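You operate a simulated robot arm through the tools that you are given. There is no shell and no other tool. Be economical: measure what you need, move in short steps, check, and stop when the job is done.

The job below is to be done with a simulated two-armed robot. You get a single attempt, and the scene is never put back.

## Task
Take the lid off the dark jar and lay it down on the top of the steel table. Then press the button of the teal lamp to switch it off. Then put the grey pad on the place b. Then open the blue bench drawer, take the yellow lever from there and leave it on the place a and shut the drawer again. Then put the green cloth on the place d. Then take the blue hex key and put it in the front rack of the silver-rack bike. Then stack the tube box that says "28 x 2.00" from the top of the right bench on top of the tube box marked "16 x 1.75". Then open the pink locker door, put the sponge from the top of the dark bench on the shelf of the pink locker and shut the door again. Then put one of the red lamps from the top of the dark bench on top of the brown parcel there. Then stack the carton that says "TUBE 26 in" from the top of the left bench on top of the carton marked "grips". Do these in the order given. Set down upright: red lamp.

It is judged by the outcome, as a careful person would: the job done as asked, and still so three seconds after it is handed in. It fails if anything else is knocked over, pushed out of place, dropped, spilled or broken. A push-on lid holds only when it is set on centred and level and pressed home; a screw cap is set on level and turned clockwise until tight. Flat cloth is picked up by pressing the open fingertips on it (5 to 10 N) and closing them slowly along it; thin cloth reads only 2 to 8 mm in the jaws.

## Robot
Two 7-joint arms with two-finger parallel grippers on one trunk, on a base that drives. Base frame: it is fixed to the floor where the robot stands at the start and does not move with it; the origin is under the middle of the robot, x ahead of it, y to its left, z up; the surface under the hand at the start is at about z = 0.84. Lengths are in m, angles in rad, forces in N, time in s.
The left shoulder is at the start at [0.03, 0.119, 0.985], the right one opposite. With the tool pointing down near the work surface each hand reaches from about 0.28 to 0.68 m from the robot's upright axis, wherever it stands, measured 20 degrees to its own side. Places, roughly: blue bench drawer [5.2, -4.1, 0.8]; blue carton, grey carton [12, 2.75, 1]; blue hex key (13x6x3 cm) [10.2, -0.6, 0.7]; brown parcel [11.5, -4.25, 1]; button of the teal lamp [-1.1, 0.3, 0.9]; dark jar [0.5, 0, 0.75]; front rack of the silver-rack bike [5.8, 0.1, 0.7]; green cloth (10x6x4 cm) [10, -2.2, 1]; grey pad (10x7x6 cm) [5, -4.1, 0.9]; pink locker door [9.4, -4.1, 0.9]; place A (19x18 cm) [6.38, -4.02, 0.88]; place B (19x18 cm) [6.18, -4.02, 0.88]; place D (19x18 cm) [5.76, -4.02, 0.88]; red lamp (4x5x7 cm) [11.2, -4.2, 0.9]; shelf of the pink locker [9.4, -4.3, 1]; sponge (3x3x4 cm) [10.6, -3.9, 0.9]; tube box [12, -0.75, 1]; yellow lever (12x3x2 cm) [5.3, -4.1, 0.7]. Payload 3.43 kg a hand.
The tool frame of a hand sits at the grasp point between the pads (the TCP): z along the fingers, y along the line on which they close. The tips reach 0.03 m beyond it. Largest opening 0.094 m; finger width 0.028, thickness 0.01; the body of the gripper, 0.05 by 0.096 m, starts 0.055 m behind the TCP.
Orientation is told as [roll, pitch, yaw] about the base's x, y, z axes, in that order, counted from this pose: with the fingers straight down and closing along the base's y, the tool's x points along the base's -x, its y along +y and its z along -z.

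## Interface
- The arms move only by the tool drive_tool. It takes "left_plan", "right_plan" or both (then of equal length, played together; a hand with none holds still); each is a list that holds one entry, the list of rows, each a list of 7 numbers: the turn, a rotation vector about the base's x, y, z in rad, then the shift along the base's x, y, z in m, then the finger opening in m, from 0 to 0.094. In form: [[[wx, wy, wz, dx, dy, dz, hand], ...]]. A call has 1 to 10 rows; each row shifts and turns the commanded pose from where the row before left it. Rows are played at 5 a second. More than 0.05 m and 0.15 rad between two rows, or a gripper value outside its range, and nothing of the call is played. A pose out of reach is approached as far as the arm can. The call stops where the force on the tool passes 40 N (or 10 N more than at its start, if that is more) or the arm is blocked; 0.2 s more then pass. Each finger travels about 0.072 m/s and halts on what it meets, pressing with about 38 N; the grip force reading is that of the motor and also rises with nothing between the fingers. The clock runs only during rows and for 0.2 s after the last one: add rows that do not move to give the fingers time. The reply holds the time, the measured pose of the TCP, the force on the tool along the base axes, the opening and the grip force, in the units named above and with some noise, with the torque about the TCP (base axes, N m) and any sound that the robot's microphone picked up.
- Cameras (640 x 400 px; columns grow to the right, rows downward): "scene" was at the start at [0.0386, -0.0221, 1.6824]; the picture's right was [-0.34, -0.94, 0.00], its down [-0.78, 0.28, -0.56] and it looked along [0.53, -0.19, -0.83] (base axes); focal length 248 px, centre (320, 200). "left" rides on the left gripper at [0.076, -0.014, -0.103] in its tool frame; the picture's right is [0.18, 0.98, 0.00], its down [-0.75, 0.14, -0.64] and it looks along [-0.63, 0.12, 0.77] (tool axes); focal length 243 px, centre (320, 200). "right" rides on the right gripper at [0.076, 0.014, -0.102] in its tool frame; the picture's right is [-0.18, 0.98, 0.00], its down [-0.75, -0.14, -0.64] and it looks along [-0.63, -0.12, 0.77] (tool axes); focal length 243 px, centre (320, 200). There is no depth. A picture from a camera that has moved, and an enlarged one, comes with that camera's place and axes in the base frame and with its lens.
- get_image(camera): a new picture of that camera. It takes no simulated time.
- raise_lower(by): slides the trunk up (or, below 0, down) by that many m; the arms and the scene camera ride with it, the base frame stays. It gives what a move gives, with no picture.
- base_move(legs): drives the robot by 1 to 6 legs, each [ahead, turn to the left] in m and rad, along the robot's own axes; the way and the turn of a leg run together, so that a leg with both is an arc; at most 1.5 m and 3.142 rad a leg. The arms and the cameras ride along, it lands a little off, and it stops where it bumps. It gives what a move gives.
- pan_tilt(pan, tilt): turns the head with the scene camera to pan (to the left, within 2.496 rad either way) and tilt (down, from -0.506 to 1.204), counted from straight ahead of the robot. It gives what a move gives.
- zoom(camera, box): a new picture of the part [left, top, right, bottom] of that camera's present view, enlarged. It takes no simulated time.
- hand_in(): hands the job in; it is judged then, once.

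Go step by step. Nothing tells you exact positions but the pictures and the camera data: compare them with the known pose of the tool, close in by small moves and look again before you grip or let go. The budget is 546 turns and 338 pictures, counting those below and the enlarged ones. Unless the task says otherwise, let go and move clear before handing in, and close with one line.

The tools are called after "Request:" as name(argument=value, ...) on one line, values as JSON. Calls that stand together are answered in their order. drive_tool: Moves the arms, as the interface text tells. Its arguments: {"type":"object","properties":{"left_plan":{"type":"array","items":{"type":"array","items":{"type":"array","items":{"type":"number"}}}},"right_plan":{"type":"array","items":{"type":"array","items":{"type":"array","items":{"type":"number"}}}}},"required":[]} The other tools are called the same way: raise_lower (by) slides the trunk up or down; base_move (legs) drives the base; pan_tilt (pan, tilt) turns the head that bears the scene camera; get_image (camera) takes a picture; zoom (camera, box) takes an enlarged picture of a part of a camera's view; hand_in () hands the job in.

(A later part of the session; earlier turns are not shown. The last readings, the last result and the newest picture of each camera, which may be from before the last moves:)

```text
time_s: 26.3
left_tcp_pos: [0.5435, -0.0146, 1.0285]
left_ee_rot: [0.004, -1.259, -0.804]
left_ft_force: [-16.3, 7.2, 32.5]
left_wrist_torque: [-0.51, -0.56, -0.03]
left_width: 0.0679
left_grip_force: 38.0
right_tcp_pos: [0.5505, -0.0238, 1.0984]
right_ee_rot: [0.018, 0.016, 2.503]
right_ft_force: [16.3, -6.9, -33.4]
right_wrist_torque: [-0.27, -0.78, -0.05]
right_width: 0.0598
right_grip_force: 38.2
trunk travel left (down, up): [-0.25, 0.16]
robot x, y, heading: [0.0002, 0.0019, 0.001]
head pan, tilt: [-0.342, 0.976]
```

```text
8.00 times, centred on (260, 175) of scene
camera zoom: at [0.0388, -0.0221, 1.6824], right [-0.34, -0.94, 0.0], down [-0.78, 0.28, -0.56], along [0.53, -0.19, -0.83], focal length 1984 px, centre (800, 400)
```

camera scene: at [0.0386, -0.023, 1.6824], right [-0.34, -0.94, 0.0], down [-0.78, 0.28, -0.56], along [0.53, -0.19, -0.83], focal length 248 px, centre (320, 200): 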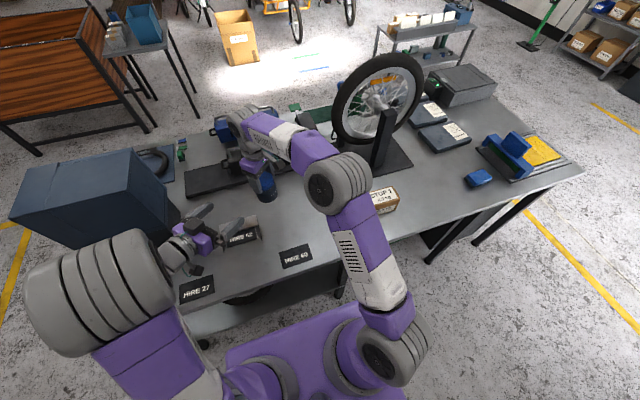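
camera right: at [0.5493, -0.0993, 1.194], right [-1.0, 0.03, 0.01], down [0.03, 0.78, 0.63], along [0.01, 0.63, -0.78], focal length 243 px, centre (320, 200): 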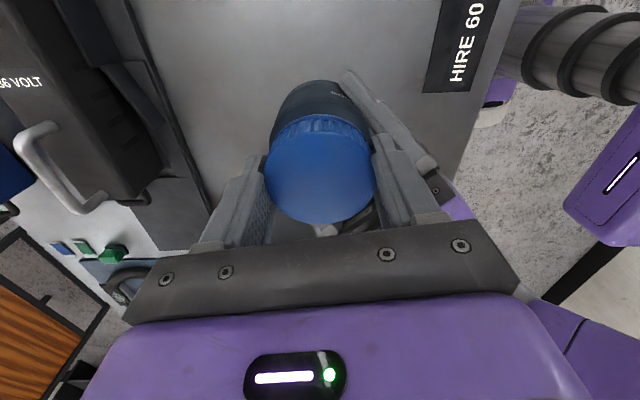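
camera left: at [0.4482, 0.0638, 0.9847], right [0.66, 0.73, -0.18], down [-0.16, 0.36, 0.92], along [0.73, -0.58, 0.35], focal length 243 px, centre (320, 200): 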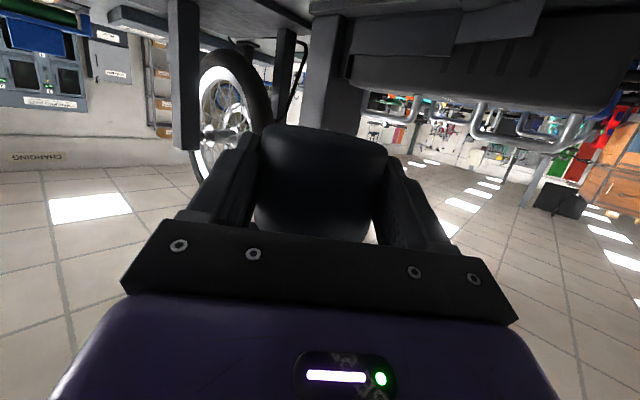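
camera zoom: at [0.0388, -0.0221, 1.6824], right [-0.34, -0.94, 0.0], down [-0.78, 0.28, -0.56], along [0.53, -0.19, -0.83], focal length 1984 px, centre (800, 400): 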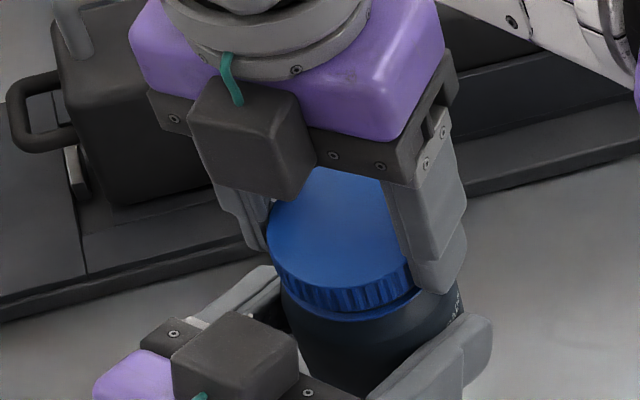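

The lid seems to be creeping up while turning. I re-grip: release, rotate the right hand back, and turn again.

Request:
drive_tool(right_plan=[[[0, 0, 0, 0, 0, -0.007, 0.05], [0, 0, 0, 0, 0, 0, 0.094], [0, 0, 0, 0, 0, 0, 0.094], [0, 0, -0.15, 0, 0, 0.03, 0.094], [0, 0, -0.15, 0, 0, 0, 0.094], [0, 0, -0.15, 0, 0, 0, 0.094], [0, 0, -0.15, 0, 0, 0, 0.094], [0, 0, -0.15, 0, 0, 0, 0.094], [0, 0, -0.15, 0, 0, 0, 0.094], [0, 0, -0.15, 0, 0, 0, 0.094]]])

Request:
drive_tool(right_plan=[[[0, 0, -0.15, 0, 0, 0, 0.094], [0, 0, -0.15, 0, 0, 0, 0.094], [0, 0, -0.15, 0, 0, 0, 0.094], [0, 0, -0.15, 0, 0, 0, 0.094], [0, 0, -0.15, 0, 0, 0, 0.094], [0, 0, -0.15, 0, 0, 0, 0.094], [0, 0, -0.15, 0, 0, 0, 0.094], [0, 0, -0.15, 0, 0, 0, 0.094], [0, 0, -0.15, 0, 0, 0, 0.094], [0, 0, -0.15, 0, 0, 0, 0.094]]])

Request:
zoom(camera="scene", box=[220, 150, 300, 200])

Request:
get_image(camera="right")

```text
time_s: 28.5
left_tcp_pos: [0.5429, -0.0136, 1.0259]
left_ee_rot: [-0.001, -1.249, -0.799]
left_ft_force: [-0.5, -0.7, -0.9]
left_wrist_torque: [0.0, 0.0, 0.04]
left_width: 0.068
left_grip_force: 37.8
right_tcp_pos: [0.5493, -0.0224, 1.1245]
right_ee_rot: [0.013, 0.015, 1.451]
right_ft_force: [0.3, 0.1, 0.1]
right_wrist_torque: [-0.02, 0.0, 0.03]
right_width: 0.094
right_grip_force: 0.1
trunk travel left (down, up): [-0.25, 0.16]
robot x, y, heading: [-0.0005, -0.0025, -0.001]
head pan, tilt: [-0.342, 0.976]
```

```text
time_s: 30.7
left_tcp_pos: [0.5419, -0.0135, 1.0268]
left_ee_rot: [-0.001, -1.248, -0.8]
left_ft_force: [0.0, 1.0, -1.8]
left_wrist_torque: [-0.01, 0.0, -0.02]
left_width: 0.0679
left_grip_force: 38.2
right_tcp_pos: [0.551, -0.0223, 1.1245]
right_ee_rot: [0.014, 0.015, -0.05]
right_ft_force: [1.0, 0.3, 0.0]
right_wrist_torque: [0.01, 0.02, 0.01]
right_width: 0.0939
right_grip_force: 0.0
trunk travel left (down, up): [-0.25, 0.16]
robot x, y, heading: [-0.0019, 0.0045, 0.002]
head pan, tilt: [-0.342, 0.976]
```

```text
8.00 times, centred on (260, 175) of scene
camera zoom: at [0.0388, -0.0221, 1.6824], right [-0.34, -0.94, 0.0], down [-0.78, 0.28, -0.56], along [0.53, -0.19, -0.83], focal length 1984 px, centre (800, 400)
```

zoom: 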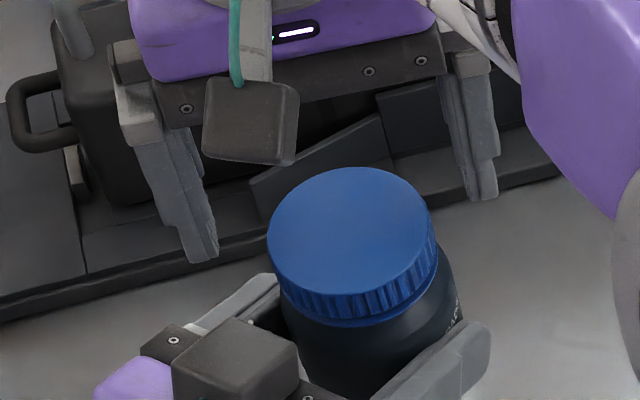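

```text
303 pictures are left
camera right: at [0.4766, -0.0062, 1.2282], right [0.23, 0.97, 0.01], down [0.76, -0.19, 0.63], along [0.61, -0.14, -0.78], focal length 243 px, centre (320, 200)
```

right: 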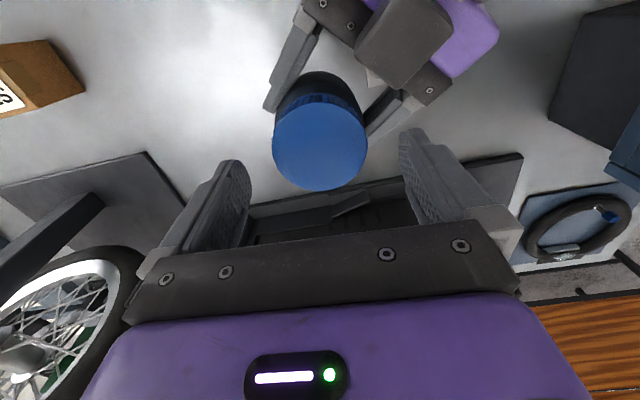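

Request:
drive_tool(right_plan=[[[0, 0, 0, 0, 0, -0.033, 0.094], [0, 0, 0, 0, 0, 0, 0.07], [0, 0, 0, 0, 0, 0, 0.05], [0, 0, 0, 0, 0, 0, 0.05], [0, 0, 0, 0, 0, 0, 0.05], [0, 0, 0.14, 0, 0, 0, 0.05], [0, 0, 0.14, 0, 0, 0, 0.05], [0, 0, 0.14, 0, 0, 0, 0.05], [0, 0, 0.14, 0, 0, 0, 0.05], [0, 0, 0.14, 0, 0, 0, 0.05]]])

Request:
drive_tool(right_plan=[[[0, 0, 0.14, 0, 0, 0, 0.05], [0, 0, 0.14, 0, 0, 0, 0.05], [0, 0, 0.14, 0, 0, 0, 0.05], [0, 0, 0.14, 0, 0, 0, 0.05], [0, 0, 0.14, 0, 0, 0, 0.05], [0, 0, 0.14, 0, 0, 0, 0.05], [0, 0, 0.14, 0, 0, 0, 0.05], [0, 0, 0.14, 0, 0, 0, 0.05], [0, 0, 0.14, 0, 0, 0, 0.05], [0, 0, 0.14, 0, 0, 0, 0.05]]])

Request:
zoom(camera="scene", box=[220, 150, 300, 200])

```text
time_s: 32.9
left_tcp_pos: [0.5429, -0.0117, 1.0251]
left_ee_rot: [-0.003, -1.246, -0.795]
left_ft_force: [1.7, 3.6, -7.4]
left_wrist_torque: [0.68, 0.19, 0.28]
left_width: 0.0675
left_grip_force: 37.6
right_tcp_pos: [0.55, -0.0217, 1.0918]
right_ee_rot: [0.013, 0.015, 0.656]
right_ft_force: [-2.0, -4.2, 5.5]
right_wrist_torque: [-0.9, 0.02, -0.23]
right_width: 0.0602
right_grip_force: 38.1
trunk travel left (down, up): [-0.25, 0.16]
robot x, y, heading: [0.001, -0.0029, -0.001]
head pan, tilt: [-0.342, 0.976]
```

```text
time_s: 35.1
left_tcp_pos: [0.5423, -0.0149, 1.0248]
left_ee_rot: [-0.002, -1.249, -0.799]
left_ft_force: [-8.3, 12.3, -9.7]
left_wrist_torque: [-0.44, -0.05, 0.15]
left_width: 0.0673
left_grip_force: 37.5
right_tcp_pos: [0.5508, -0.0221, 1.0898]
right_ee_rot: [0.011, 0.018, 2.055]
right_ft_force: [8.7, -12.7, 8.2]
right_wrist_torque: [-0.28, -0.4, -0.16]
right_width: 0.0601
right_grip_force: 38.1
trunk travel left (down, up): [-0.25, 0.16]
robot x, y, heading: [0.0019, -0.0019, -0.003]
head pan, tilt: [-0.342, 0.976]
```

```text
8.00 times, centred on (260, 175) of scene
camera zoom: at [0.0389, -0.0221, 1.6824], right [-0.34, -0.94, 0.0], down [-0.78, 0.28, -0.56], along [0.53, -0.19, -0.83], focal length 1984 px, centre (800, 400)
```

zoom: 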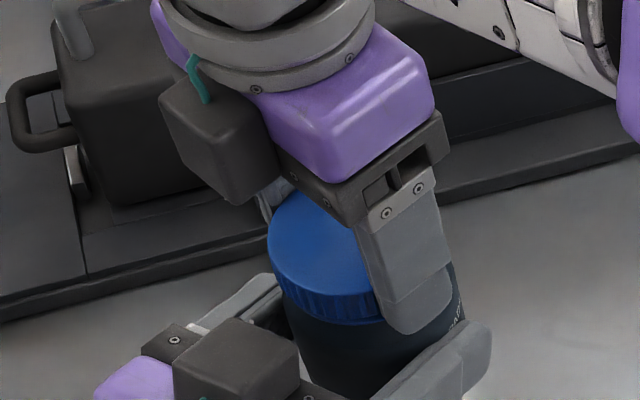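

Force now pushes the right hand up, so the lid is unscrewing. I follow upward.

Request:
drive_tool(right_plan=[[[0, 0, 0.14, 0, 0, 0.002, 0.05], [0, 0, 0.14, 0, 0, 0.002, 0.05], [0, 0, 0.1, 0, 0, 0.002, 0.05], [0, 0, 0, 0, 0, 0.002, 0.05], [0, 0, 0, 0, 0, 0.003, 0.05]]])

Request:
zoom(camera="scene", box=[220, 150, 300, 200])

```text
time_s: 36.3
left_tcp_pos: [0.542, -0.0135, 1.0257]
left_ee_rot: [0.0, -1.25, -0.8]
left_ft_force: [-4.5, 8.8, 5.4]
left_wrist_torque: [-0.6, -0.39, 0.05]
left_width: 0.0677
left_grip_force: 38.0
right_tcp_pos: [0.5499, -0.0216, 1.1022]
right_ee_rot: [0.014, 0.015, 2.437]
right_ft_force: [4.2, -7.8, -7.0]
right_wrist_torque: [0.02, 0.01, -0.03]
right_width: 0.0599
right_grip_force: 38.0
trunk travel left (down, up): [-0.25, 0.16]
robot x, y, heading: [0.0015, 0.0038, 0.002]
head pan, tilt: [-0.342, 0.976]
```

```text
8.00 times, centred on (260, 175) of scene
camera zoom: at [0.0388, -0.022, 1.6824], right [-0.34, -0.94, 0.0], down [-0.78, 0.28, -0.56], along [0.53, -0.19, -0.83], focal length 1984 px, centre (800, 400)
```

zoom: 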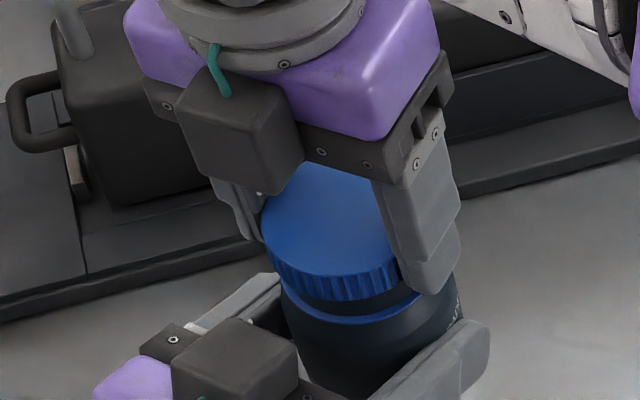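

The lid is visibly raised now. I keep lifting.

Request:
drive_tool(right_plan=[[[0, 0, 0, 0, 0, 0.004, 0.05], [0, 0, 0, 0, 0, 0.005, 0.05], [0, 0, 0, 0, 0, 0.01, 0.05], [0, 0, 0, 0, 0, 0.02, 0.05], [0, 0, 0, 0, 0, 0.0, 0.05]]])

Request:
zoom(camera="scene", box=[200, 130, 320, 205])

```text
time_s: 37.5
left_tcp_pos: [0.5439, -0.014, 1.0257]
left_ee_rot: [-0.001, -1.25, -0.8]
left_ft_force: [0.1, 0.7, -1.3]
left_wrist_torque: [-0.01, -0.04, 0.01]
left_width: 0.0673
left_grip_force: 38.2
right_tcp_pos: [0.5511, -0.0212, 1.1413]
right_ee_rot: [0.014, 0.015, 2.436]
right_ft_force: [0.3, 0.2, -0.3]
right_wrist_torque: [-0.01, -0.01, 0.01]
right_width: 0.0603
right_grip_force: 38.0
trunk travel left (down, up): [-0.25, 0.16]
robot x, y, heading: [0.0014, 0.0016, -0.004]
head pan, tilt: [-0.342, 0.976]
```

```text
5.33 times, centred on (260, 168) of scene
camera zoom: at [0.039, -0.0222, 1.6823], right [-0.34, -0.94, 0.0], down [-0.78, 0.28, -0.56], along [0.53, -0.19, -0.83], focal length 1323 px, centre (640, 373)
```

zoom: 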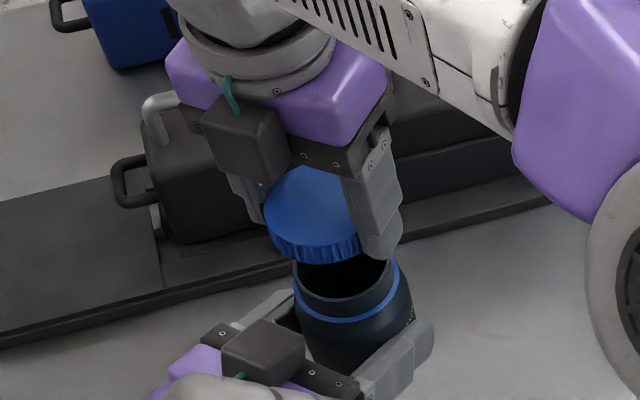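

The lid is off; the jar stays in the left hand. I take the lid to a clear spot on the table at about [0.50, -0.22].

Request:
drive_tool(right_plan=[[[0, 0, -0.1, 0, 0, 0.03, 0.05], [0, 0, -0.14, 0, -0.02, 0, 0.05], [0, 0, -0.14, -0.005, -0.03, 0, 0.05], [0, 0, -0.14, -0.005, -0.03, 0, 0.05], [0, 0, -0.14, -0.01, -0.03, -0.02, 0.05], [0, 0, -0.14, -0.01, -0.03, -0.03, 0.05], [0, 0, -0.14, -0.01, -0.03, -0.03, 0.05], [0, 0, -0.14, -0.01, -0.03, -0.03, 0.05], [0, 0, -0.14, 0, 0, -0.03, 0.05], [0, 0, -0.14, 0, 0, -0.03, 0.05]]])

Request:
get_image(camera="right")

Request:
get_image(camera="scene")

```text
time_s: 39.7
left_tcp_pos: [0.5428, -0.014, 1.0255]
left_ee_rot: [0.002, -1.248, -0.801]
left_ft_force: [1.3, -0.1, -1.4]
left_wrist_torque: [0.03, 0.01, 0.02]
left_width: 0.0673
left_grip_force: 38.2
right_tcp_pos: [0.5003, -0.2232, 0.999]
right_ee_rot: [0.014, 0.017, 1.073]
right_ft_force: [1.0, -0.9, 0.3]
right_wrist_torque: [0.01, -0.01, 0.04]
right_width: 0.0597
right_grip_force: 37.8
trunk travel left (down, up): [-0.25, 0.16]
robot x, y, heading: [0.0036, 0.0017, -0.003]
head pan, tilt: [-0.342, 0.976]
```

```text
299 pictures are left
camera right: at [0.454, -0.283, 1.1021], right [-0.77, 0.63, 0.01], down [0.5, 0.6, 0.63], along [0.39, 0.49, -0.78], focal length 243 px, centre (320, 200)
```

right: 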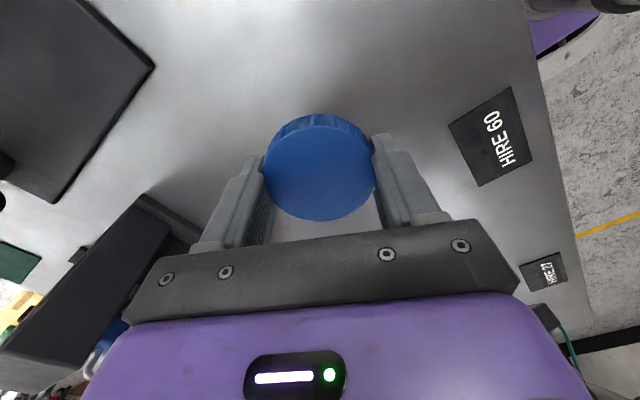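

```text
298 pictures are left
camera scene: at [0.0393, -0.0225, 1.6823], right [-0.34, -0.94, 0.0], down [-0.78, 0.28, -0.56], along [0.53, -0.19, -0.83], focal length 248 px, centre (320, 200)
```

scene: 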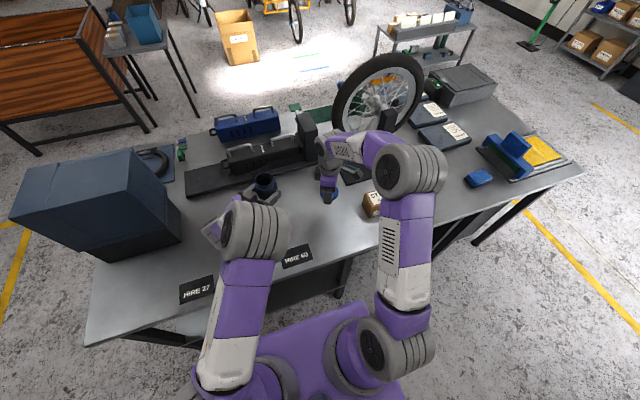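

Request:
drive_tool(right_plan=[[[0, 0, 0, 0, 0, -0.04, 0.05], [0, 0, 0, 0, 0, -0.04, 0.05], [0, 0, 0, 0, 0, -0.025, 0.05], [0, 0, 0, 0, 0, -0.008, 0.05], [0, 0, 0, 0, 0, -0.005, 0.05], [0, 0, 0, 0, 0, 0, 0.05]]])

Request:
zoom(camera="scene", box=[280, 160, 400, 235])

```text
time_s: 41.1
left_tcp_pos: [0.5424, -0.0127, 1.0251]
left_ee_rot: [0.0, -1.249, -0.799]
left_ft_force: [-0.1, 0.0, -1.0]
left_wrist_torque: [0.0, 0.02, -0.03]
left_width: 0.0672
left_grip_force: 38.2
right_tcp_pos: [0.5006, -0.2227, 0.883]
right_ee_rot: [0.014, 0.014, 1.073]
right_ft_force: [-0.7, 0.6, 0.3]
right_wrist_torque: [0.01, -0.03, 0.0]
right_width: 0.0597
right_grip_force: 38.0
trunk travel left (down, up): [-0.25, 0.16]
robot x, y, heading: [0.0, -0.0002, 0.001]
head pan, tilt: [-0.342, 0.976]
```

```text
5.33 times, centred on (340, 198) of scene
camera zoom: at [0.0387, -0.0221, 1.6824], right [-0.34, -0.94, 0.0], down [-0.78, 0.28, -0.56], along [0.53, -0.19, -0.83], focal length 1323 px, centre (213, 213)
```

zoom: 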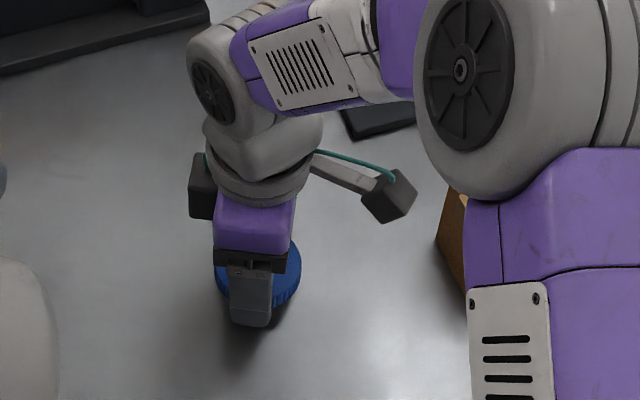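

Request:
drive_tool(right_plan=[[[0, 0, 0, 0, 0, -0.004, 0.05], [0, 0, 0, 0, 0, -0.003, 0.05], [0, 0, 0, 0, 0, -0.002, 0.05], [0, 0, 0, 0, 0, 0, 0.05]]])

```text
time_s: 42.1
left_tcp_pos: [0.5432, -0.013, 1.0258]
left_ee_rot: [-0.001, -1.249, -0.799]
left_ft_force: [0.7, 0.3, -1.8]
left_wrist_torque: [0.02, 0.04, -0.04]
left_width: 0.0672
left_grip_force: 38.3
right_tcp_pos: [0.5009, -0.2219, 0.875]
right_ee_rot: [0.015, 0.015, 1.075]
right_ft_force: [0.0, 0.0, 0.5]
right_wrist_torque: [-0.01, -0.02, -0.03]
right_width: 0.0598
right_grip_force: 37.7
trunk travel left (down, up): [-0.25, 0.16]
robot x, y, heading: [-0.0022, 0.0005, -0.002]
head pan, tilt: [-0.342, 0.976]
```

Request:
drive_tool(right_plan=[[[0, 0, 0, 0, 0, -0.002, 0.05], [0, 0, 0, 0, 0, -0.002, 0.05], [0, 0, 0, 0, 0, 0, 0.05]]])

Request:
zoom(camera="right", box=[200, 80, 440, 230])

```text
time_s: 42.9
left_tcp_pos: [0.542, -0.0136, 1.0255]
left_ee_rot: [0.001, -1.25, -0.8]
left_ft_force: [-0.4, 0.7, -0.6]
left_wrist_torque: [0.06, 0.01, 0.01]
left_width: 0.0673
left_grip_force: 37.5
right_tcp_pos: [0.5014, -0.2218, 0.871]
right_ee_rot: [0.012, 0.016, 1.075]
right_ft_force: [-1.1, 0.0, 1.0]
right_wrist_torque: [0.0, -0.05, -0.01]
right_width: 0.06
right_grip_force: 38.0
trunk travel left (down, up): [-0.25, 0.16]
robot x, y, heading: [0.001, 0.0007, 0.001]
head pan, tilt: [-0.342, 0.976]
```

```text
2.67 times, centred on (320, 155) of right
camera zoom: at [0.4536, -0.2821, 0.9742], right [-0.78, 0.63, 0.01], down [0.5, 0.6, 0.63], along [0.39, 0.49, -0.78], focal length 647 px, centre (320, 320)
```

zoom: 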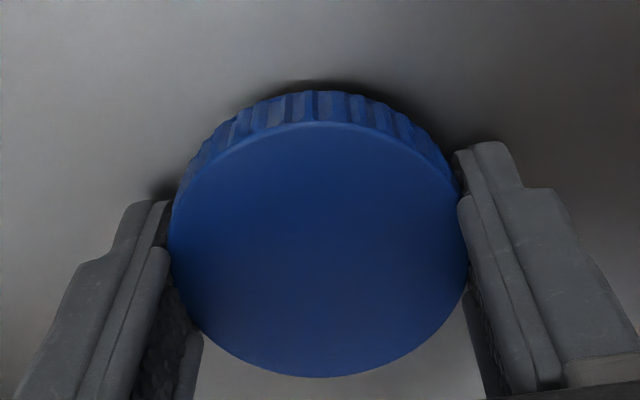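

Request:
drive_tool(right_plan=[[[0, 0, 0, 0, 0, -0.002, 0.05], [0, 0, 0, 0, 0, -0.001, 0.05], [0, 0, 0, 0, 0, 0, 0.05]]])

```text
time_s: 43.7
left_tcp_pos: [0.5401, -0.0133, 1.0271]
left_ee_rot: [0.003, -1.251, -0.803]
left_ft_force: [0.3, -0.4, -1.4]
left_wrist_torque: [0.0, 0.06, 0.01]
left_width: 0.0673
left_grip_force: 38.2
right_tcp_pos: [0.5, -0.2224, 0.8694]
right_ee_rot: [0.008, 0.015, 1.072]
right_ft_force: [-1.8, -4.4, 29.1]
right_wrist_torque: [-0.27, -0.99, 0.0]
right_width: 0.0597
right_grip_force: 37.8
trunk travel left (down, up): [-0.25, 0.16]
robot x, y, heading: [-0.0018, -0.0009, 0.002]
head pan, tilt: [-0.342, 0.976]
```

Contact with the table. I release the lid and rise.

Request:
drive_tool(right_plan=[[[0, 0, 0, 0, 0, 0.002, 0.05], [0, 0, 0, 0, 0, 0, 0.07], [0, 0, 0, 0, 0, 0, 0.094], [0, 0, 0, 0, 0, 0, 0.094], [0, 0, 0, 0, 0, 0.04, 0.094], [0, 0, 0, 0, 0, 0.05, 0.094], [0, 0, 0, 0, 0, 0.05, 0.094], [0, 0, 0, 0, 0, 0.05, 0.094]]])

Request:
get_image(camera="right")

```text
time_s: 44.4
left_tcp_pos: [0.5395, -0.0138, 1.0277]
left_ee_rot: [0.005, -1.25, -0.801]
left_ft_force: [0.1, 0.0, -1.4]
left_wrist_torque: [0.01, 0.02, -0.03]
left_width: 0.0673
left_grip_force: 37.9
right_tcp_pos: [0.4953, -0.2196, 0.8713]
right_ee_rot: [0.02, 0.018, 1.077]
right_ft_force: [-13.1, 1.8, 21.3]
right_wrist_torque: [-0.18, -0.66, 0.08]
right_width: 0.0869
right_grip_force: 0.0
trunk travel left (down, up): [-0.25, 0.16]
robot x, y, heading: [0.0008, 0.0051, 0.002]
head pan, tilt: [-0.342, 0.976]
stopped in row 3 (right hand): the force on the tool passed its limit at 42 N (the readings are from after the stop); the commanded pose is now the measured one
```

```text
295 pictures are left
camera right: at [0.4493, -0.2786, 0.9748], right [-0.78, 0.63, 0.02], down [0.5, 0.6, 0.63], along [0.38, 0.49, -0.78], focal length 243 px, centre (320, 200)
```

right: 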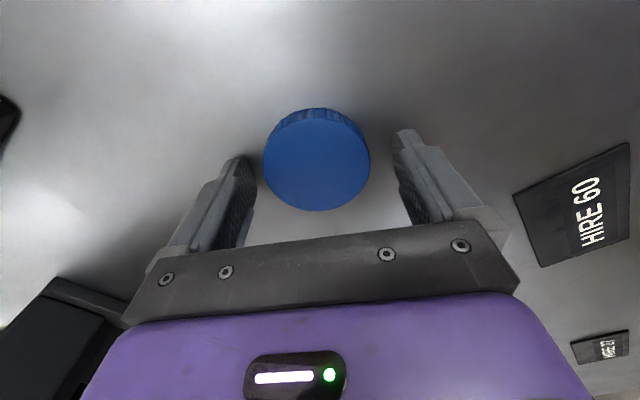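

Request:
drive_tool(right_plan=[[[0, 0, 0, 0, 0, 0.01, 0.087], [0, 0, 0, 0, 0, 0.03, 0.094], [0, 0, 0, 0, 0, 0.05, 0.094], [0, 0, 0, 0, 0, 0.05, 0.094], [0, 0, 0, 0, 0, 0.05, 0.094]]])

Request:
get_image(camera="left")

Request:
zoom(camera="scene", box=[200, 140, 360, 240])

```text
time_s: 45.6
left_tcp_pos: [0.5421, -0.0121, 1.0271]
left_ee_rot: [0.0, -1.252, -0.8]
left_ft_force: [1.0, -0.7, -1.5]
left_wrist_torque: [0.02, 0.01, 0.0]
left_width: 0.0672
left_grip_force: 38.9
right_tcp_pos: [0.4981, -0.2193, 1.0589]
right_ee_rot: [0.022, 0.019, 1.074]
right_ft_force: [0.8, 0.2, 0.1]
right_wrist_torque: [-0.01, -0.02, 0.0]
right_width: 0.0939
right_grip_force: 0.0
trunk travel left (down, up): [-0.25, 0.16]
robot x, y, heading: [-0.0033, 0.0015, -0.001]
head pan, tilt: [-0.342, 0.976]
```

```text
294 pictures are left
camera left: at [0.4481, 0.0638, 0.9855], right [0.66, 0.73, -0.17], down [-0.16, 0.36, 0.92], along [0.73, -0.58, 0.36], focal length 243 px, centre (320, 200)
```

left: 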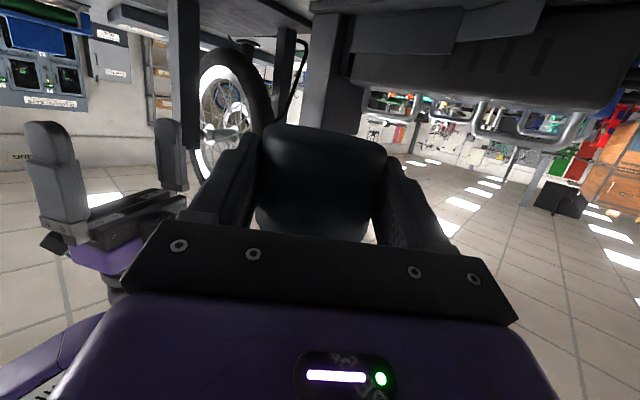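

```text
4.00 times, centred on (280, 190) of scene
camera zoom: at [0.038, -0.0217, 1.6824], right [-0.34, -0.94, 0.0], down [-0.78, 0.28, -0.56], along [0.53, -0.19, -0.83], focal length 992 px, centre (480, 240)
```

zoom: 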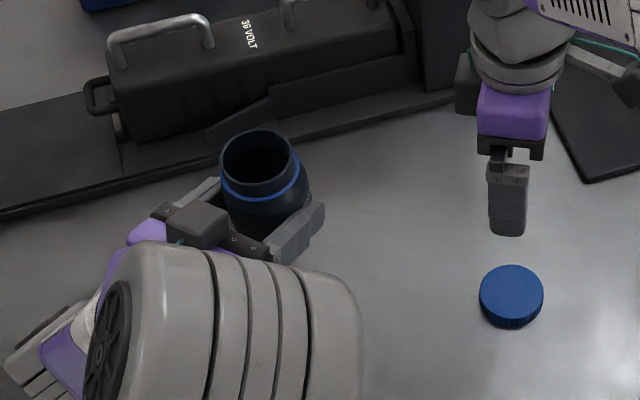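

The lid lies flat on the table. Now the right hand takes the jar by its neck from above to put it back on the table.

Request:
drive_tool(right_plan=[[[0.006, -0.028, -0.1, 0, 0, 0.05, 0.094], [0, 0, -0.1, 0, 0, 0.05, 0.094], [0, 0, -0.09, 0.01, 0.03, 0, 0.094], [0, 0, 0, 0.01, 0.04, 0, 0.094], [0, 0, 0, 0.01, 0.04, 0, 0.094], [0, 0, 0, 0.01, 0.04, 0, 0.094], [0, 0, 0, 0.012, 0.047, 0, 0.094], [0, 0, 0, 0, 0, -0.03, 0.094], [0, 0, 0, 0, 0, 0, 0.094]]])

Request:
get_image(camera="right")

```text
time_s: 47.6
left_tcp_pos: [0.5425, -0.0117, 1.0261]
left_ee_rot: [-0.001, -1.25, -0.797]
left_ft_force: [0.2, 0.1, -2.0]
left_wrist_torque: [0.02, 0.04, -0.04]
left_width: 0.067
left_grip_force: 37.7
right_tcp_pos: [0.5487, -0.0254, 1.1277]
right_ee_rot: [0.001, 0.0, 0.784]
right_ft_force: [0.1, 0.6, 0.4]
right_wrist_torque: [-0.02, 0.0, -0.02]
right_width: 0.094
right_grip_force: 0.0
trunk travel left (down, up): [-0.25, 0.16]
robot x, y, heading: [-0.0034, -0.0031, 0.006]
head pan, tilt: [-0.342, 0.976]
```

```text
292 pictures are left
camera right: at [0.4843, -0.0684, 1.2293], right [-0.56, 0.83, 0.0], down [0.63, 0.43, 0.64], along [0.53, 0.36, -0.77], focal length 243 px, centre (320, 200)
```

right: 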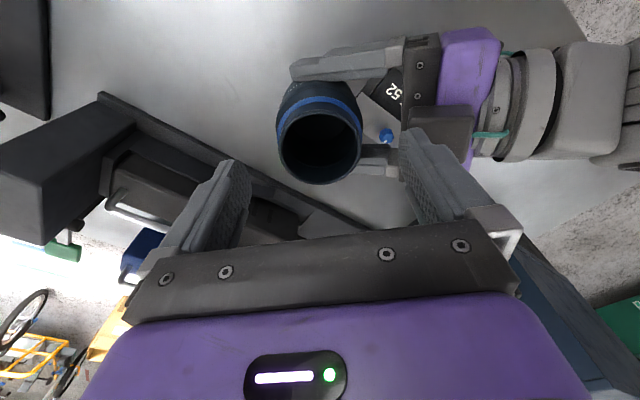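

Request:
drive_tool(right_plan=[[[0, 0, -0.14, 0, 0, 0, 0.094], [0, 0, -0.14, 0, 0, 0, 0.094], [0, 0, -0.14, 0, 0, 0, 0.094], [0, 0, -0.14, 0, 0, 0, 0.094], [0, 0, -0.14, 0, 0, 0, 0.094], [0, 0, -0.13, 0, 0, 0, 0.094], [0, 0, 0, 0, 0.001, -0.025, 0.094], [0, 0, 0, 0, 0, -0.025, 0.094], [0, 0, 0, 0, 0, 0, 0.094]]])

Request:
get_image(camera="right")

Request:
zoom(camera="scene", box=[200, 140, 320, 215])

```text
time_s: 49.6
left_tcp_pos: [0.5419, -0.0136, 1.0231]
left_ee_rot: [-0.006, -1.243, -0.79]
left_ft_force: [4.7, 2.6, -19.7]
left_wrist_torque: [-0.94, 0.11, -0.19]
left_width: 0.0671
left_grip_force: 38.1
right_tcp_pos: [0.5489, -0.0222, 1.0793]
right_ee_rot: [0.002, -0.003, -0.045]
right_ft_force: [-4.5, -2.6, 17.9]
right_wrist_torque: [0.99, 0.38, 0.24]
right_width: 0.0932
right_grip_force: 0.0
trunk travel left (down, up): [-0.25, 0.16]
robot x, y, heading: [-0.0021, -0.0027, -0.0]
head pan, tilt: [-0.342, 0.976]
```

```text
291 pictures are left
camera right: at [0.4739, -0.004, 1.182], right [0.23, 0.97, 0.0], down [0.74, -0.18, 0.64], along [0.63, -0.14, -0.76], focal length 243 px, centre (320, 200)
```

right: 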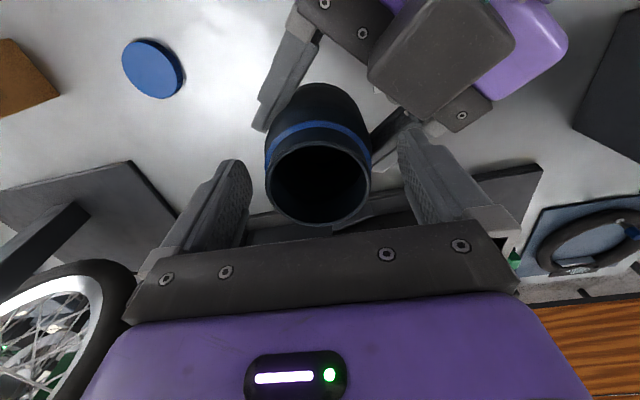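

```text
5.33 times, centred on (260, 178) of scene
camera zoom: at [0.0386, -0.022, 1.6824], right [-0.34, -0.94, 0.0], down [-0.78, 0.28, -0.56], along [0.53, -0.19, -0.83], focal length 1323 px, centre (640, 320)
```

zoom: 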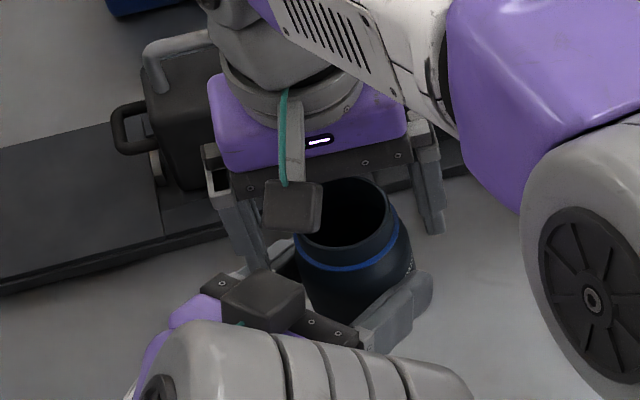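

A fingertip touches the left finger; I rise 8 mm and close on the neck.

Request:
drive_tool(right_plan=[[[0, 0, 0, 0, 0, 0.008, 0.094], [0, 0, 0, 0, 0, 0, 0.08], [0, 0, 0, 0, 0, 0, 0.06], [0, 0, 0, 0, 0, 0, 0.045], [0, 0, 0, 0, 0, 0, 0.04], [0, 0, 0, 0, 0, 0, 0.04]]])

Request:
get_image(camera="right")

```text
time_s: 51.0
left_tcp_pos: [0.5432, -0.0135, 1.027]
left_ee_rot: [0.002, -1.252, -0.799]
left_ft_force: [-0.5, 8.0, 8.9]
left_wrist_torque: [-0.36, -0.14, -0.26]
left_width: 0.067
left_grip_force: 38.3
right_tcp_pos: [0.5499, -0.0213, 1.085]
right_ee_rot: [-0.001, 0.002, -0.047]
right_ft_force: [1.6, -8.1, -8.9]
right_wrist_torque: [-0.2, 0.05, 0.27]
right_width: 0.0627
right_grip_force: 37.9
trunk travel left (down, up): [-0.25, 0.16]
robot x, y, heading: [0.0008, 0.0009, 0.0]
head pan, tilt: [-0.342, 0.976]
```

```text
289 pictures are left
camera right: at [0.474, -0.005, 1.1877], right [0.23, 0.97, 0.0], down [0.75, -0.17, 0.64], along [0.62, -0.15, -0.77], focal length 243 px, centre (320, 200)
```

right: 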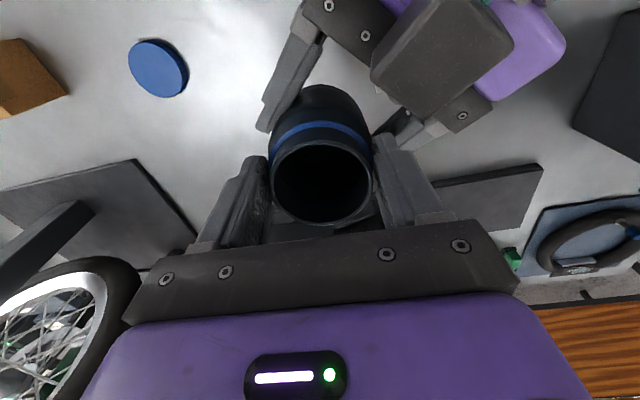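

Request:
drive_tool(left_plan=[[[0, 0, 0, 0, 0, 0, 0.075], [0, 0, 0, 0, 0, 0, 0.094], [0, 0, 0, 0, 0, 0, 0.094], [0, 0, 0, -0.0165, 0.017, 0.005, 0.094], [0, 0, 0, -0.0165, 0.017, 0.005, 0.094], [0, 0, 0, -0.0165, 0.017, 0.005, 0.094], [0, 0, 0, -0.0165, 0.017, 0.0079, 0.094], [0, 0, 0, -0.0165, 0.017, 0.0079, 0.094], [0, 0, 0, -0.0165, 0.017, 0.0079, 0.094]]])

Request:
get_image(camera="left")

```text
time_s: 53.0
left_tcp_pos: [0.4426, 0.0901, 1.0656]
left_ee_rot: [0.001, -1.249, -0.8]
left_ft_force: [-0.1, 0.5, 0.4]
left_wrist_torque: [0.02, 0.0, 0.01]
left_width: 0.0939
left_grip_force: 0.1
right_tcp_pos: [0.5487, -0.0209, 1.0868]
right_ee_rot: [0.001, -0.001, -0.045]
right_ft_force: [0.5, 0.8, -0.9]
right_wrist_torque: [0.04, 0.01, 0.02]
right_width: 0.0624
right_grip_force: 38.6
trunk travel left (down, up): [-0.25, 0.16]
robot x, y, heading: [0.0008, 0.0001, 0.003]
head pan, tilt: [-0.342, 0.976]
```

```text
288 pictures are left
camera left: at [0.3489, 0.1672, 1.0247], right [0.66, 0.73, -0.17], down [-0.16, 0.36, 0.92], along [0.73, -0.58, 0.36], focal length 243 px, centre (320, 200)
```

left: 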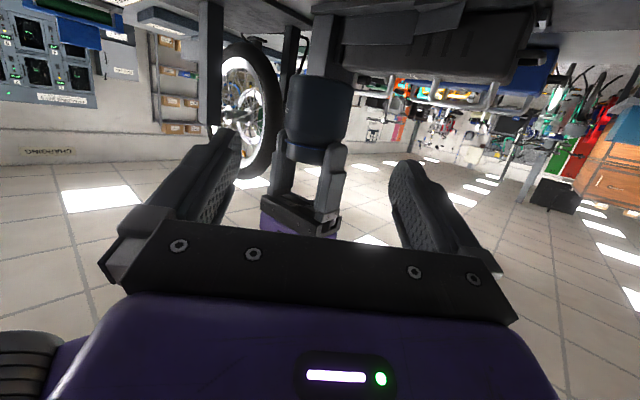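

The jar is in the right hand alone. I carry it back to its old place and lower it.

Request:
drive_tool(right_plan=[[[0, 0, 0, -0.004, -0.03, 0, 0.04], [0, 0, 0, -0.004, -0.035, 0, 0.04], [0, 0, 0, -0.004, -0.033, -0.02, 0.04], [0, 0, 0, 0, 0, -0.04, 0.04], [0, 0, 0, 0, 0, -0.04, 0.04], [0, 0, 0, 0, 0, -0.03, 0.04], [0, 0, 0, 0, 0, -0.02, 0.04], [0, 0, 0, 0, 0, -0.004, 0.04], [0, 0, 0, 0, 0, 0, 0.04]]])

Request:
zoom(camera="scene", box=[240, 140, 360, 215])

```text
time_s: 55.0
left_tcp_pos: [0.4429, 0.0896, 1.0648]
left_ee_rot: [0.0, -1.248, -0.8]
left_ft_force: [0.2, 0.6, -0.2]
left_wrist_torque: [0.03, 0.02, 0.02]
left_width: 0.0939
left_grip_force: 0.1
right_tcp_pos: [0.5378, -0.1211, 0.9317]
right_ee_rot: [0.0, 0.001, -0.045]
right_ft_force: [0.4, -0.1, -0.7]
right_wrist_torque: [-0.01, 0.01, 0.01]
right_width: 0.0625
right_grip_force: 37.9
trunk travel left (down, up): [-0.25, 0.16]
robot x, y, heading: [-0.002, -0.0015, -0.001]
head pan, tilt: [-0.342, 0.976]
```

```text
5.33 times, centred on (300, 178) of scene
camera zoom: at [0.0387, -0.0221, 1.6824], right [-0.34, -0.94, 0.0], down [-0.78, 0.28, -0.56], along [0.53, -0.19, -0.83], focal length 1323 px, centre (427, 320)
```

zoom: 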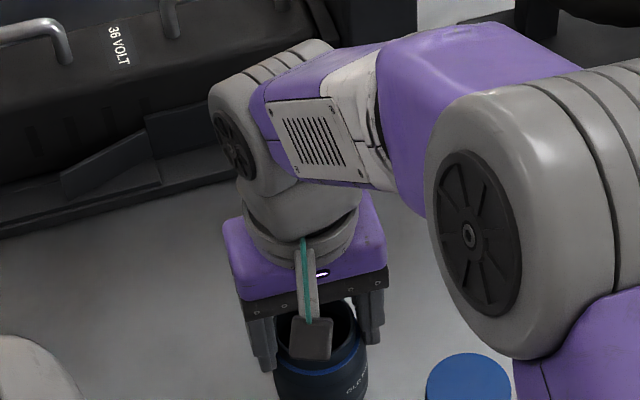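

Request:
drive_tool(right_plan=[[[0, 0, 0, 0, 0, -0.003, 0.04], [0, 0, 0, 0, 0, -0.003, 0.04], [0, 0, 0, 0, 0, 0, 0.04]]])

```text
time_s: 55.8
left_tcp_pos: [0.4431, 0.0901, 1.0653]
left_ee_rot: [0.001, -1.248, -0.8]
left_ft_force: [-0.5, 0.3, -0.5]
left_wrist_torque: [0.0, 0.03, 0.0]
left_width: 0.0938
left_grip_force: 0.0
right_tcp_pos: [0.538, -0.1207, 0.927]
right_ee_rot: [-0.001, -0.002, -0.045]
right_ft_force: [-0.2, 0.4, 0.1]
right_wrist_torque: [-0.01, 0.04, -0.02]
right_width: 0.0619
right_grip_force: 37.7
trunk travel left (down, up): [-0.25, 0.16]
robot x, y, heading: [0.0023, 0.0011, 0.004]
head pan, tilt: [-0.342, 0.976]
```

Request:
drive_tool(right_plan=[[[0, 0, 0, 0, 0, -0.002, 0.04], [0, 0, 0, 0, 0, -0.002, 0.04], [0, 0, 0, 0, 0, 0, 0.04]]])

Request:
zoom(camera="right", box=[200, 40, 440, 190])

```text
time_s: 56.6
left_tcp_pos: [0.4407, 0.09, 1.0674]
left_ee_rot: [0.007, -1.251, -0.805]
left_ft_force: [0.4, 0.6, -0.5]
left_wrist_torque: [-0.01, -0.02, 0.0]
left_width: 0.094
left_grip_force: 0.0
right_tcp_pos: [0.5362, -0.1218, 0.9267]
right_ee_rot: [0.003, -0.01, -0.045]
right_ft_force: [-3.8, -4.4, 36.5]
right_wrist_torque: [0.03, 1.0, 0.08]
right_width: 0.0622
right_grip_force: 37.7
trunk travel left (down, up): [-0.25, 0.16]
robot x, y, heading: [0.0006, 0.0006, -0.003]
head pan, tilt: [-0.342, 0.976]
```

```text
2.67 times, centred on (320, 115) of right
camera zoom: at [0.4599, -0.1034, 1.0283], right [0.23, 0.97, 0.0], down [0.74, -0.18, 0.65], along [0.63, -0.15, -0.76], focal length 647 px, centre (320, 427)
```

zoom: 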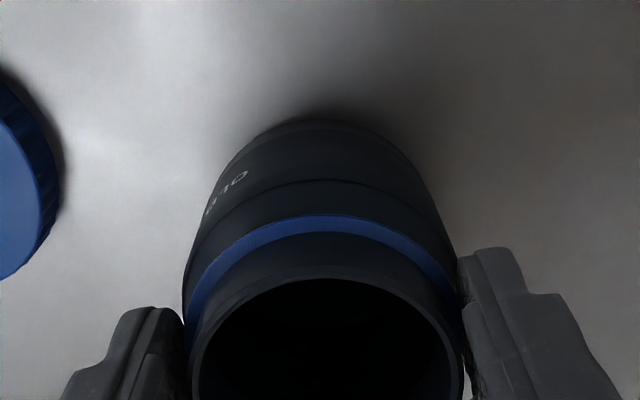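

Down on the table. Release: ease up 2 mm, open, and rise straight.

Request:
drive_tool(right_plan=[[[0, 0, 0, 0, 0, 0.003, 0.04], [0, 0, 0, 0, 0, 0, 0.066], [0, 0, 0, 0, 0, 0, 0.094], [0, 0, 0, 0, 0, 0, 0.094], [0, 0, 0, 0, 0, 0.03, 0.094], [0, 0, 0, 0, 0, 0.05, 0.094], [0, 0, 0, 0, 0, 0.05, 0.094], [0, 0, 0, 0, 0, 0.05, 0.094]]])

Request:
get_image(camera="right")

```text
time_s: 58.4
left_tcp_pos: [0.4435, 0.0894, 1.0655]
left_ee_rot: [0.002, -1.249, -0.799]
left_ft_force: [-0.8, -0.3, 0.9]
left_wrist_torque: [-0.01, 0.05, 0.03]
left_width: 0.0938
left_grip_force: 0.0
right_tcp_pos: [0.5381, -0.1187, 1.105]
right_ee_rot: [0.001, 0.001, -0.044]
right_ft_force: [-0.2, 0.7, 0.7]
right_wrist_torque: [0.04, 0.0, -0.01]
right_width: 0.0941
right_grip_force: 0.1
trunk travel left (down, up): [-0.25, 0.16]
robot x, y, heading: [-0.0006, 0.0026, -0.0]
head pan, tilt: [-0.342, 0.976]
```

```text
285 pictures are left
camera right: at [0.4613, -0.1008, 1.2063], right [0.23, 0.97, 0.0], down [0.75, -0.18, 0.64], along [0.63, -0.15, -0.77], focal length 243 px, centre (320, 200)
```

right: 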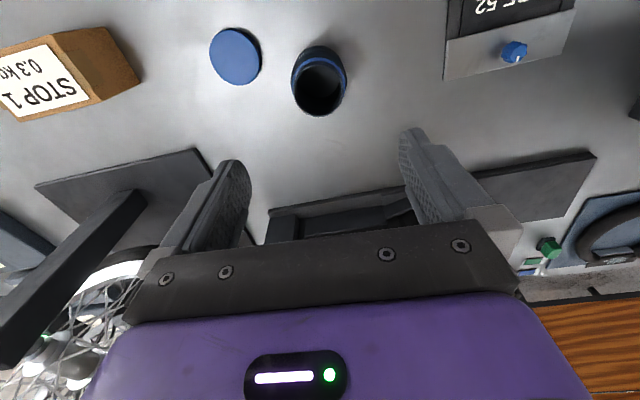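

The open jar stands, the lid lies on the table: first item done. I fold both arms to a compact travel pose and look around behind for the teal lamp.

Request:
drive_tool(left_plan=[[[0, 0, 0, -0.02, 0.01, 0.03, 0.094], [0, 0, 0.133, -0.02, 0.02, 0.03, 0.094], [0, 0, 0.133, -0.02, 0.02, 0.03, 0.094], [0, 0, 0.133, 0, 0.01, 0.02, 0.094], [0, 0, 0.133, 0, 0.01, 0.02, 0.094], [0, 0, 0.133, 0, 0, 0, 0.094], [0, 0, 0.133, 0, 0, 0, 0.094], [0, 0.139, 0, 0, 0, 0, 0.094], [0, 0.139, 0, 0, 0, 0, 0.094], [0, 0.139, 0, 0, 0, 0, 0.094]]], right_plan=[[[0, 0, 0, -0.02, -0.02, 0.03, 0.094], [0, 0, 0, -0.03, -0.02, 0.03, 0.094], [0, 0, 0, -0.03, -0.02, 0.03, 0.094], [0, 0, 0, -0.03, -0.02, 0, 0.094], [0, 0, 0, -0.03, -0.02, 0, 0.094], [0, 0, 0, -0.03, -0.01, 0, 0.094], [0, 0, 0, -0.03, 0, 0, 0.094], [0, 0, 0, -0.02, 0, 0, 0.094], [0, 0, 0, 0, 0, 0, 0.094], [0, 0, 0, 0, 0, 0, 0.094]]])

Request:
drive_tool(left_plan=[[[0, 0.139, 0, -0.01, 0, 0, 0.094], [0, 0.139, 0, -0.01, 0, 0, 0.094], [0, 0.139, 0, -0.01, 0, 0, 0.094], [0, 0.139, 0, -0.01, 0, 0, 0.094], [0, 0.139, 0, -0.01, 0, 0, 0.094], [0, 0.139, 0, -0.01, 0, 0, 0.094]]])

Request:
pan_tilt(pan=2.49, tilt=0.6)

Request:
get_image(camera="scene")

```text
time_s: 60.6
left_tcp_pos: [0.4232, 0.1694, 1.2136]
left_ee_rot: [0.0, -0.832, -0.002]
left_ft_force: [0.2, -0.7, -0.5]
left_wrist_torque: [0.03, 0.0, 0.01]
left_width: 0.0942
left_grip_force: 0.1
left hand out of reach, approached as far as the arm can: row 2, 3, 4, 6
right_tcp_pos: [0.3181, -0.2297, 1.1954]
right_ee_rot: [-0.001, -0.003, -0.047]
right_ft_force: [0.5, 1.3, -0.2]
right_wrist_torque: [0.0, 0.02, 0.01]
right_width: 0.0938
right_grip_force: 0.1
trunk travel left (down, up): [-0.25, 0.16]
robot x, y, heading: [0.0005, -0.0027, -0.003]
head pan, tilt: [-0.342, 0.976]
```

```text
time_s: 62.0
left_tcp_pos: [0.3637, 0.1686, 1.2135]
left_ee_rot: [0.002, 0.005, 0.001]
left_ft_force: [-0.2, 0.1, 0.0]
left_wrist_torque: [0.02, 0.0, -0.01]
left_width: 0.094
left_grip_force: 0.0
right_tcp_pos: [0.3186, -0.231, 1.195]
right_ee_rot: [0.0, 0.001, -0.046]
right_ft_force: [0.3, 0.9, 0.8]
right_wrist_torque: [0.02, 0.0, -0.01]
right_width: 0.0939
right_grip_force: 0.1
trunk travel left (down, up): [-0.25, 0.16]
robot x, y, heading: [-0.0017, -0.0011, -0.001]
head pan, tilt: [-0.342, 0.976]
```

```text
time_s: 64.5
left_tcp_pos: [0.3627, 0.1694, 1.2126]
left_ee_rot: [0.0, 0.001, 0.0]
left_ft_force: [-0.2, -0.4, -0.2]
left_wrist_torque: [0.0, -0.05, 0.03]
left_width: 0.0938
left_grip_force: 0.1
right_tcp_pos: [0.3178, -0.2298, 1.1961]
right_ee_rot: [0.001, -0.003, -0.044]
right_ft_force: [0.8, 0.0, 0.0]
right_wrist_torque: [0.01, -0.01, 0.03]
right_width: 0.094
right_grip_force: 0.1
trunk travel left (down, up): [-0.25, 0.16]
robot x, y, heading: [0.0013, -0.0027, 0.002]
head pan, tilt: [2.491, 0.6]
```

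```text
284 pictures are left
camera scene: at [-0.0988, 0.0555, 1.7127], right [0.61, 0.8, 0.0], down [0.45, -0.34, -0.83], along [-0.66, 0.5, -0.56], focal length 248 px, centre (320, 200)
```

scene: 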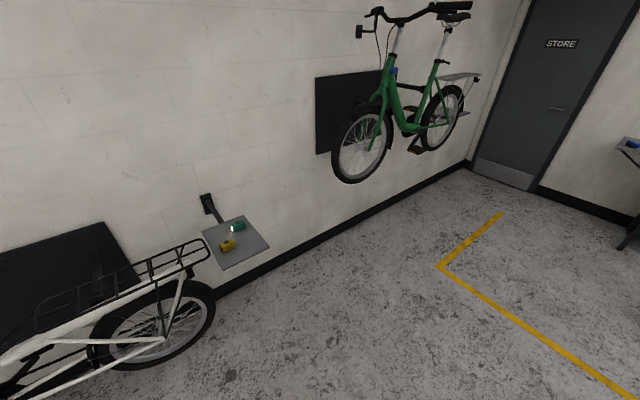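

The teal lamp sits on a small wall shelf behind me at about [-1.13, 0.31, 0.9], next to a yellow one. I back off from the table, turn and drive up to it.

Request:
base_move(legs=[[-0.35, 0], [0, 2.63], [0.28, 0], [0, 0.51]])

Request:
pan_tilt(pan=-0.1, tilt=0.9)

Request:
get_image(camera="scene")

```text
time_s: 75.9
left_tcp_pos: [-0.9588, -0.0053, 1.2128]
left_ee_rot: [-0.002, 0.002, 3.093]
left_ft_force: [-1.0, 0.3, -0.6]
left_wrist_torque: [0.03, -0.01, 0.0]
left_width: 0.094
left_grip_force: 0.1
right_tcp_pos: [-0.8957, 0.3907, 1.1959]
right_ee_rot: [0.001, -0.002, 3.047]
right_ft_force: [0.1, 0.1, -0.2]
right_wrist_torque: [0.0, -0.02, 0.01]
right_width: 0.0939
right_grip_force: 0.1
trunk travel left (down, up): [-0.25, 0.16]
robot x, y, heading: [-0.5863, 0.1479, 3.09]
head pan, tilt: [2.491, 0.6]
```

```text
time_s: 78.2
left_tcp_pos: [-0.9591, -0.0056, 1.2127]
left_ee_rot: [-0.001, 0.002, 3.091]
left_ft_force: [-0.7, -0.3, -0.1]
left_wrist_torque: [-0.01, 0.0, 0.01]
left_width: 0.0942
left_grip_force: 0.1
right_tcp_pos: [-0.8946, 0.3912, 1.1952]
right_ee_rot: [0.001, -0.001, 3.048]
right_ft_force: [0.2, -0.2, -0.1]
right_wrist_torque: [0.01, 0.01, 0.02]
right_width: 0.0941
right_grip_force: 0.0
trunk travel left (down, up): [-0.25, 0.16]
robot x, y, heading: [-0.5909, 0.1451, 3.093]
head pan, tilt: [-0.099, 0.901]
```

```text
283 pictures are left
camera scene: at [-0.6312, 0.1573, 1.6879], right [0.15, 0.99, 0.0], down [0.78, -0.12, -0.62], along [-0.61, 0.09, -0.78], focal length 248 px, centre (320, 200)
```

scene: 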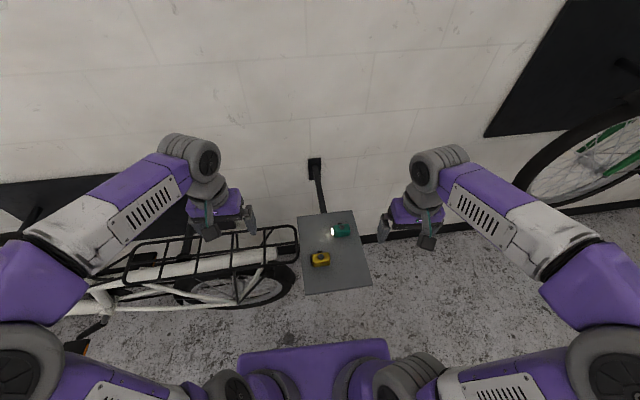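

Request:
zoom(camera="scene", box=[280, 200, 400, 275])

Request:
get_image(camera="right")

```text
5.33 times, centred on (340, 238) of scene
camera zoom: at [-0.6312, 0.1573, 1.6879], right [0.15, 0.99, 0.0], down [0.78, -0.12, -0.62], along [-0.61, 0.09, -0.78], focal length 1323 px, centre (213, 0)
```

zoom: 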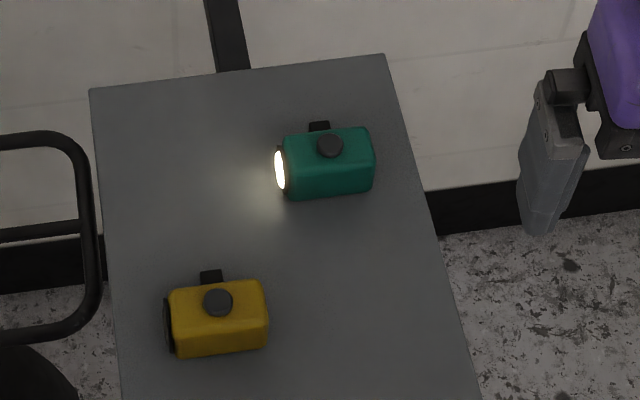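

```text
281 pictures are left
camera right: at [-0.8205, 0.3695, 1.2977], right [-0.28, -0.96, 0.0], down [-0.74, 0.21, 0.64], along [-0.62, 0.18, -0.77], focal length 243 px, centre (320, 200)
```

right: 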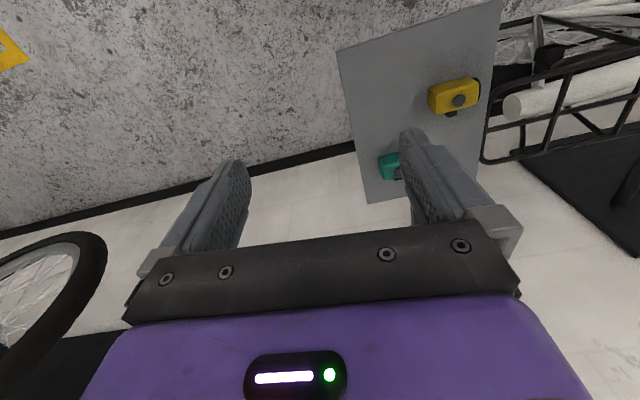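

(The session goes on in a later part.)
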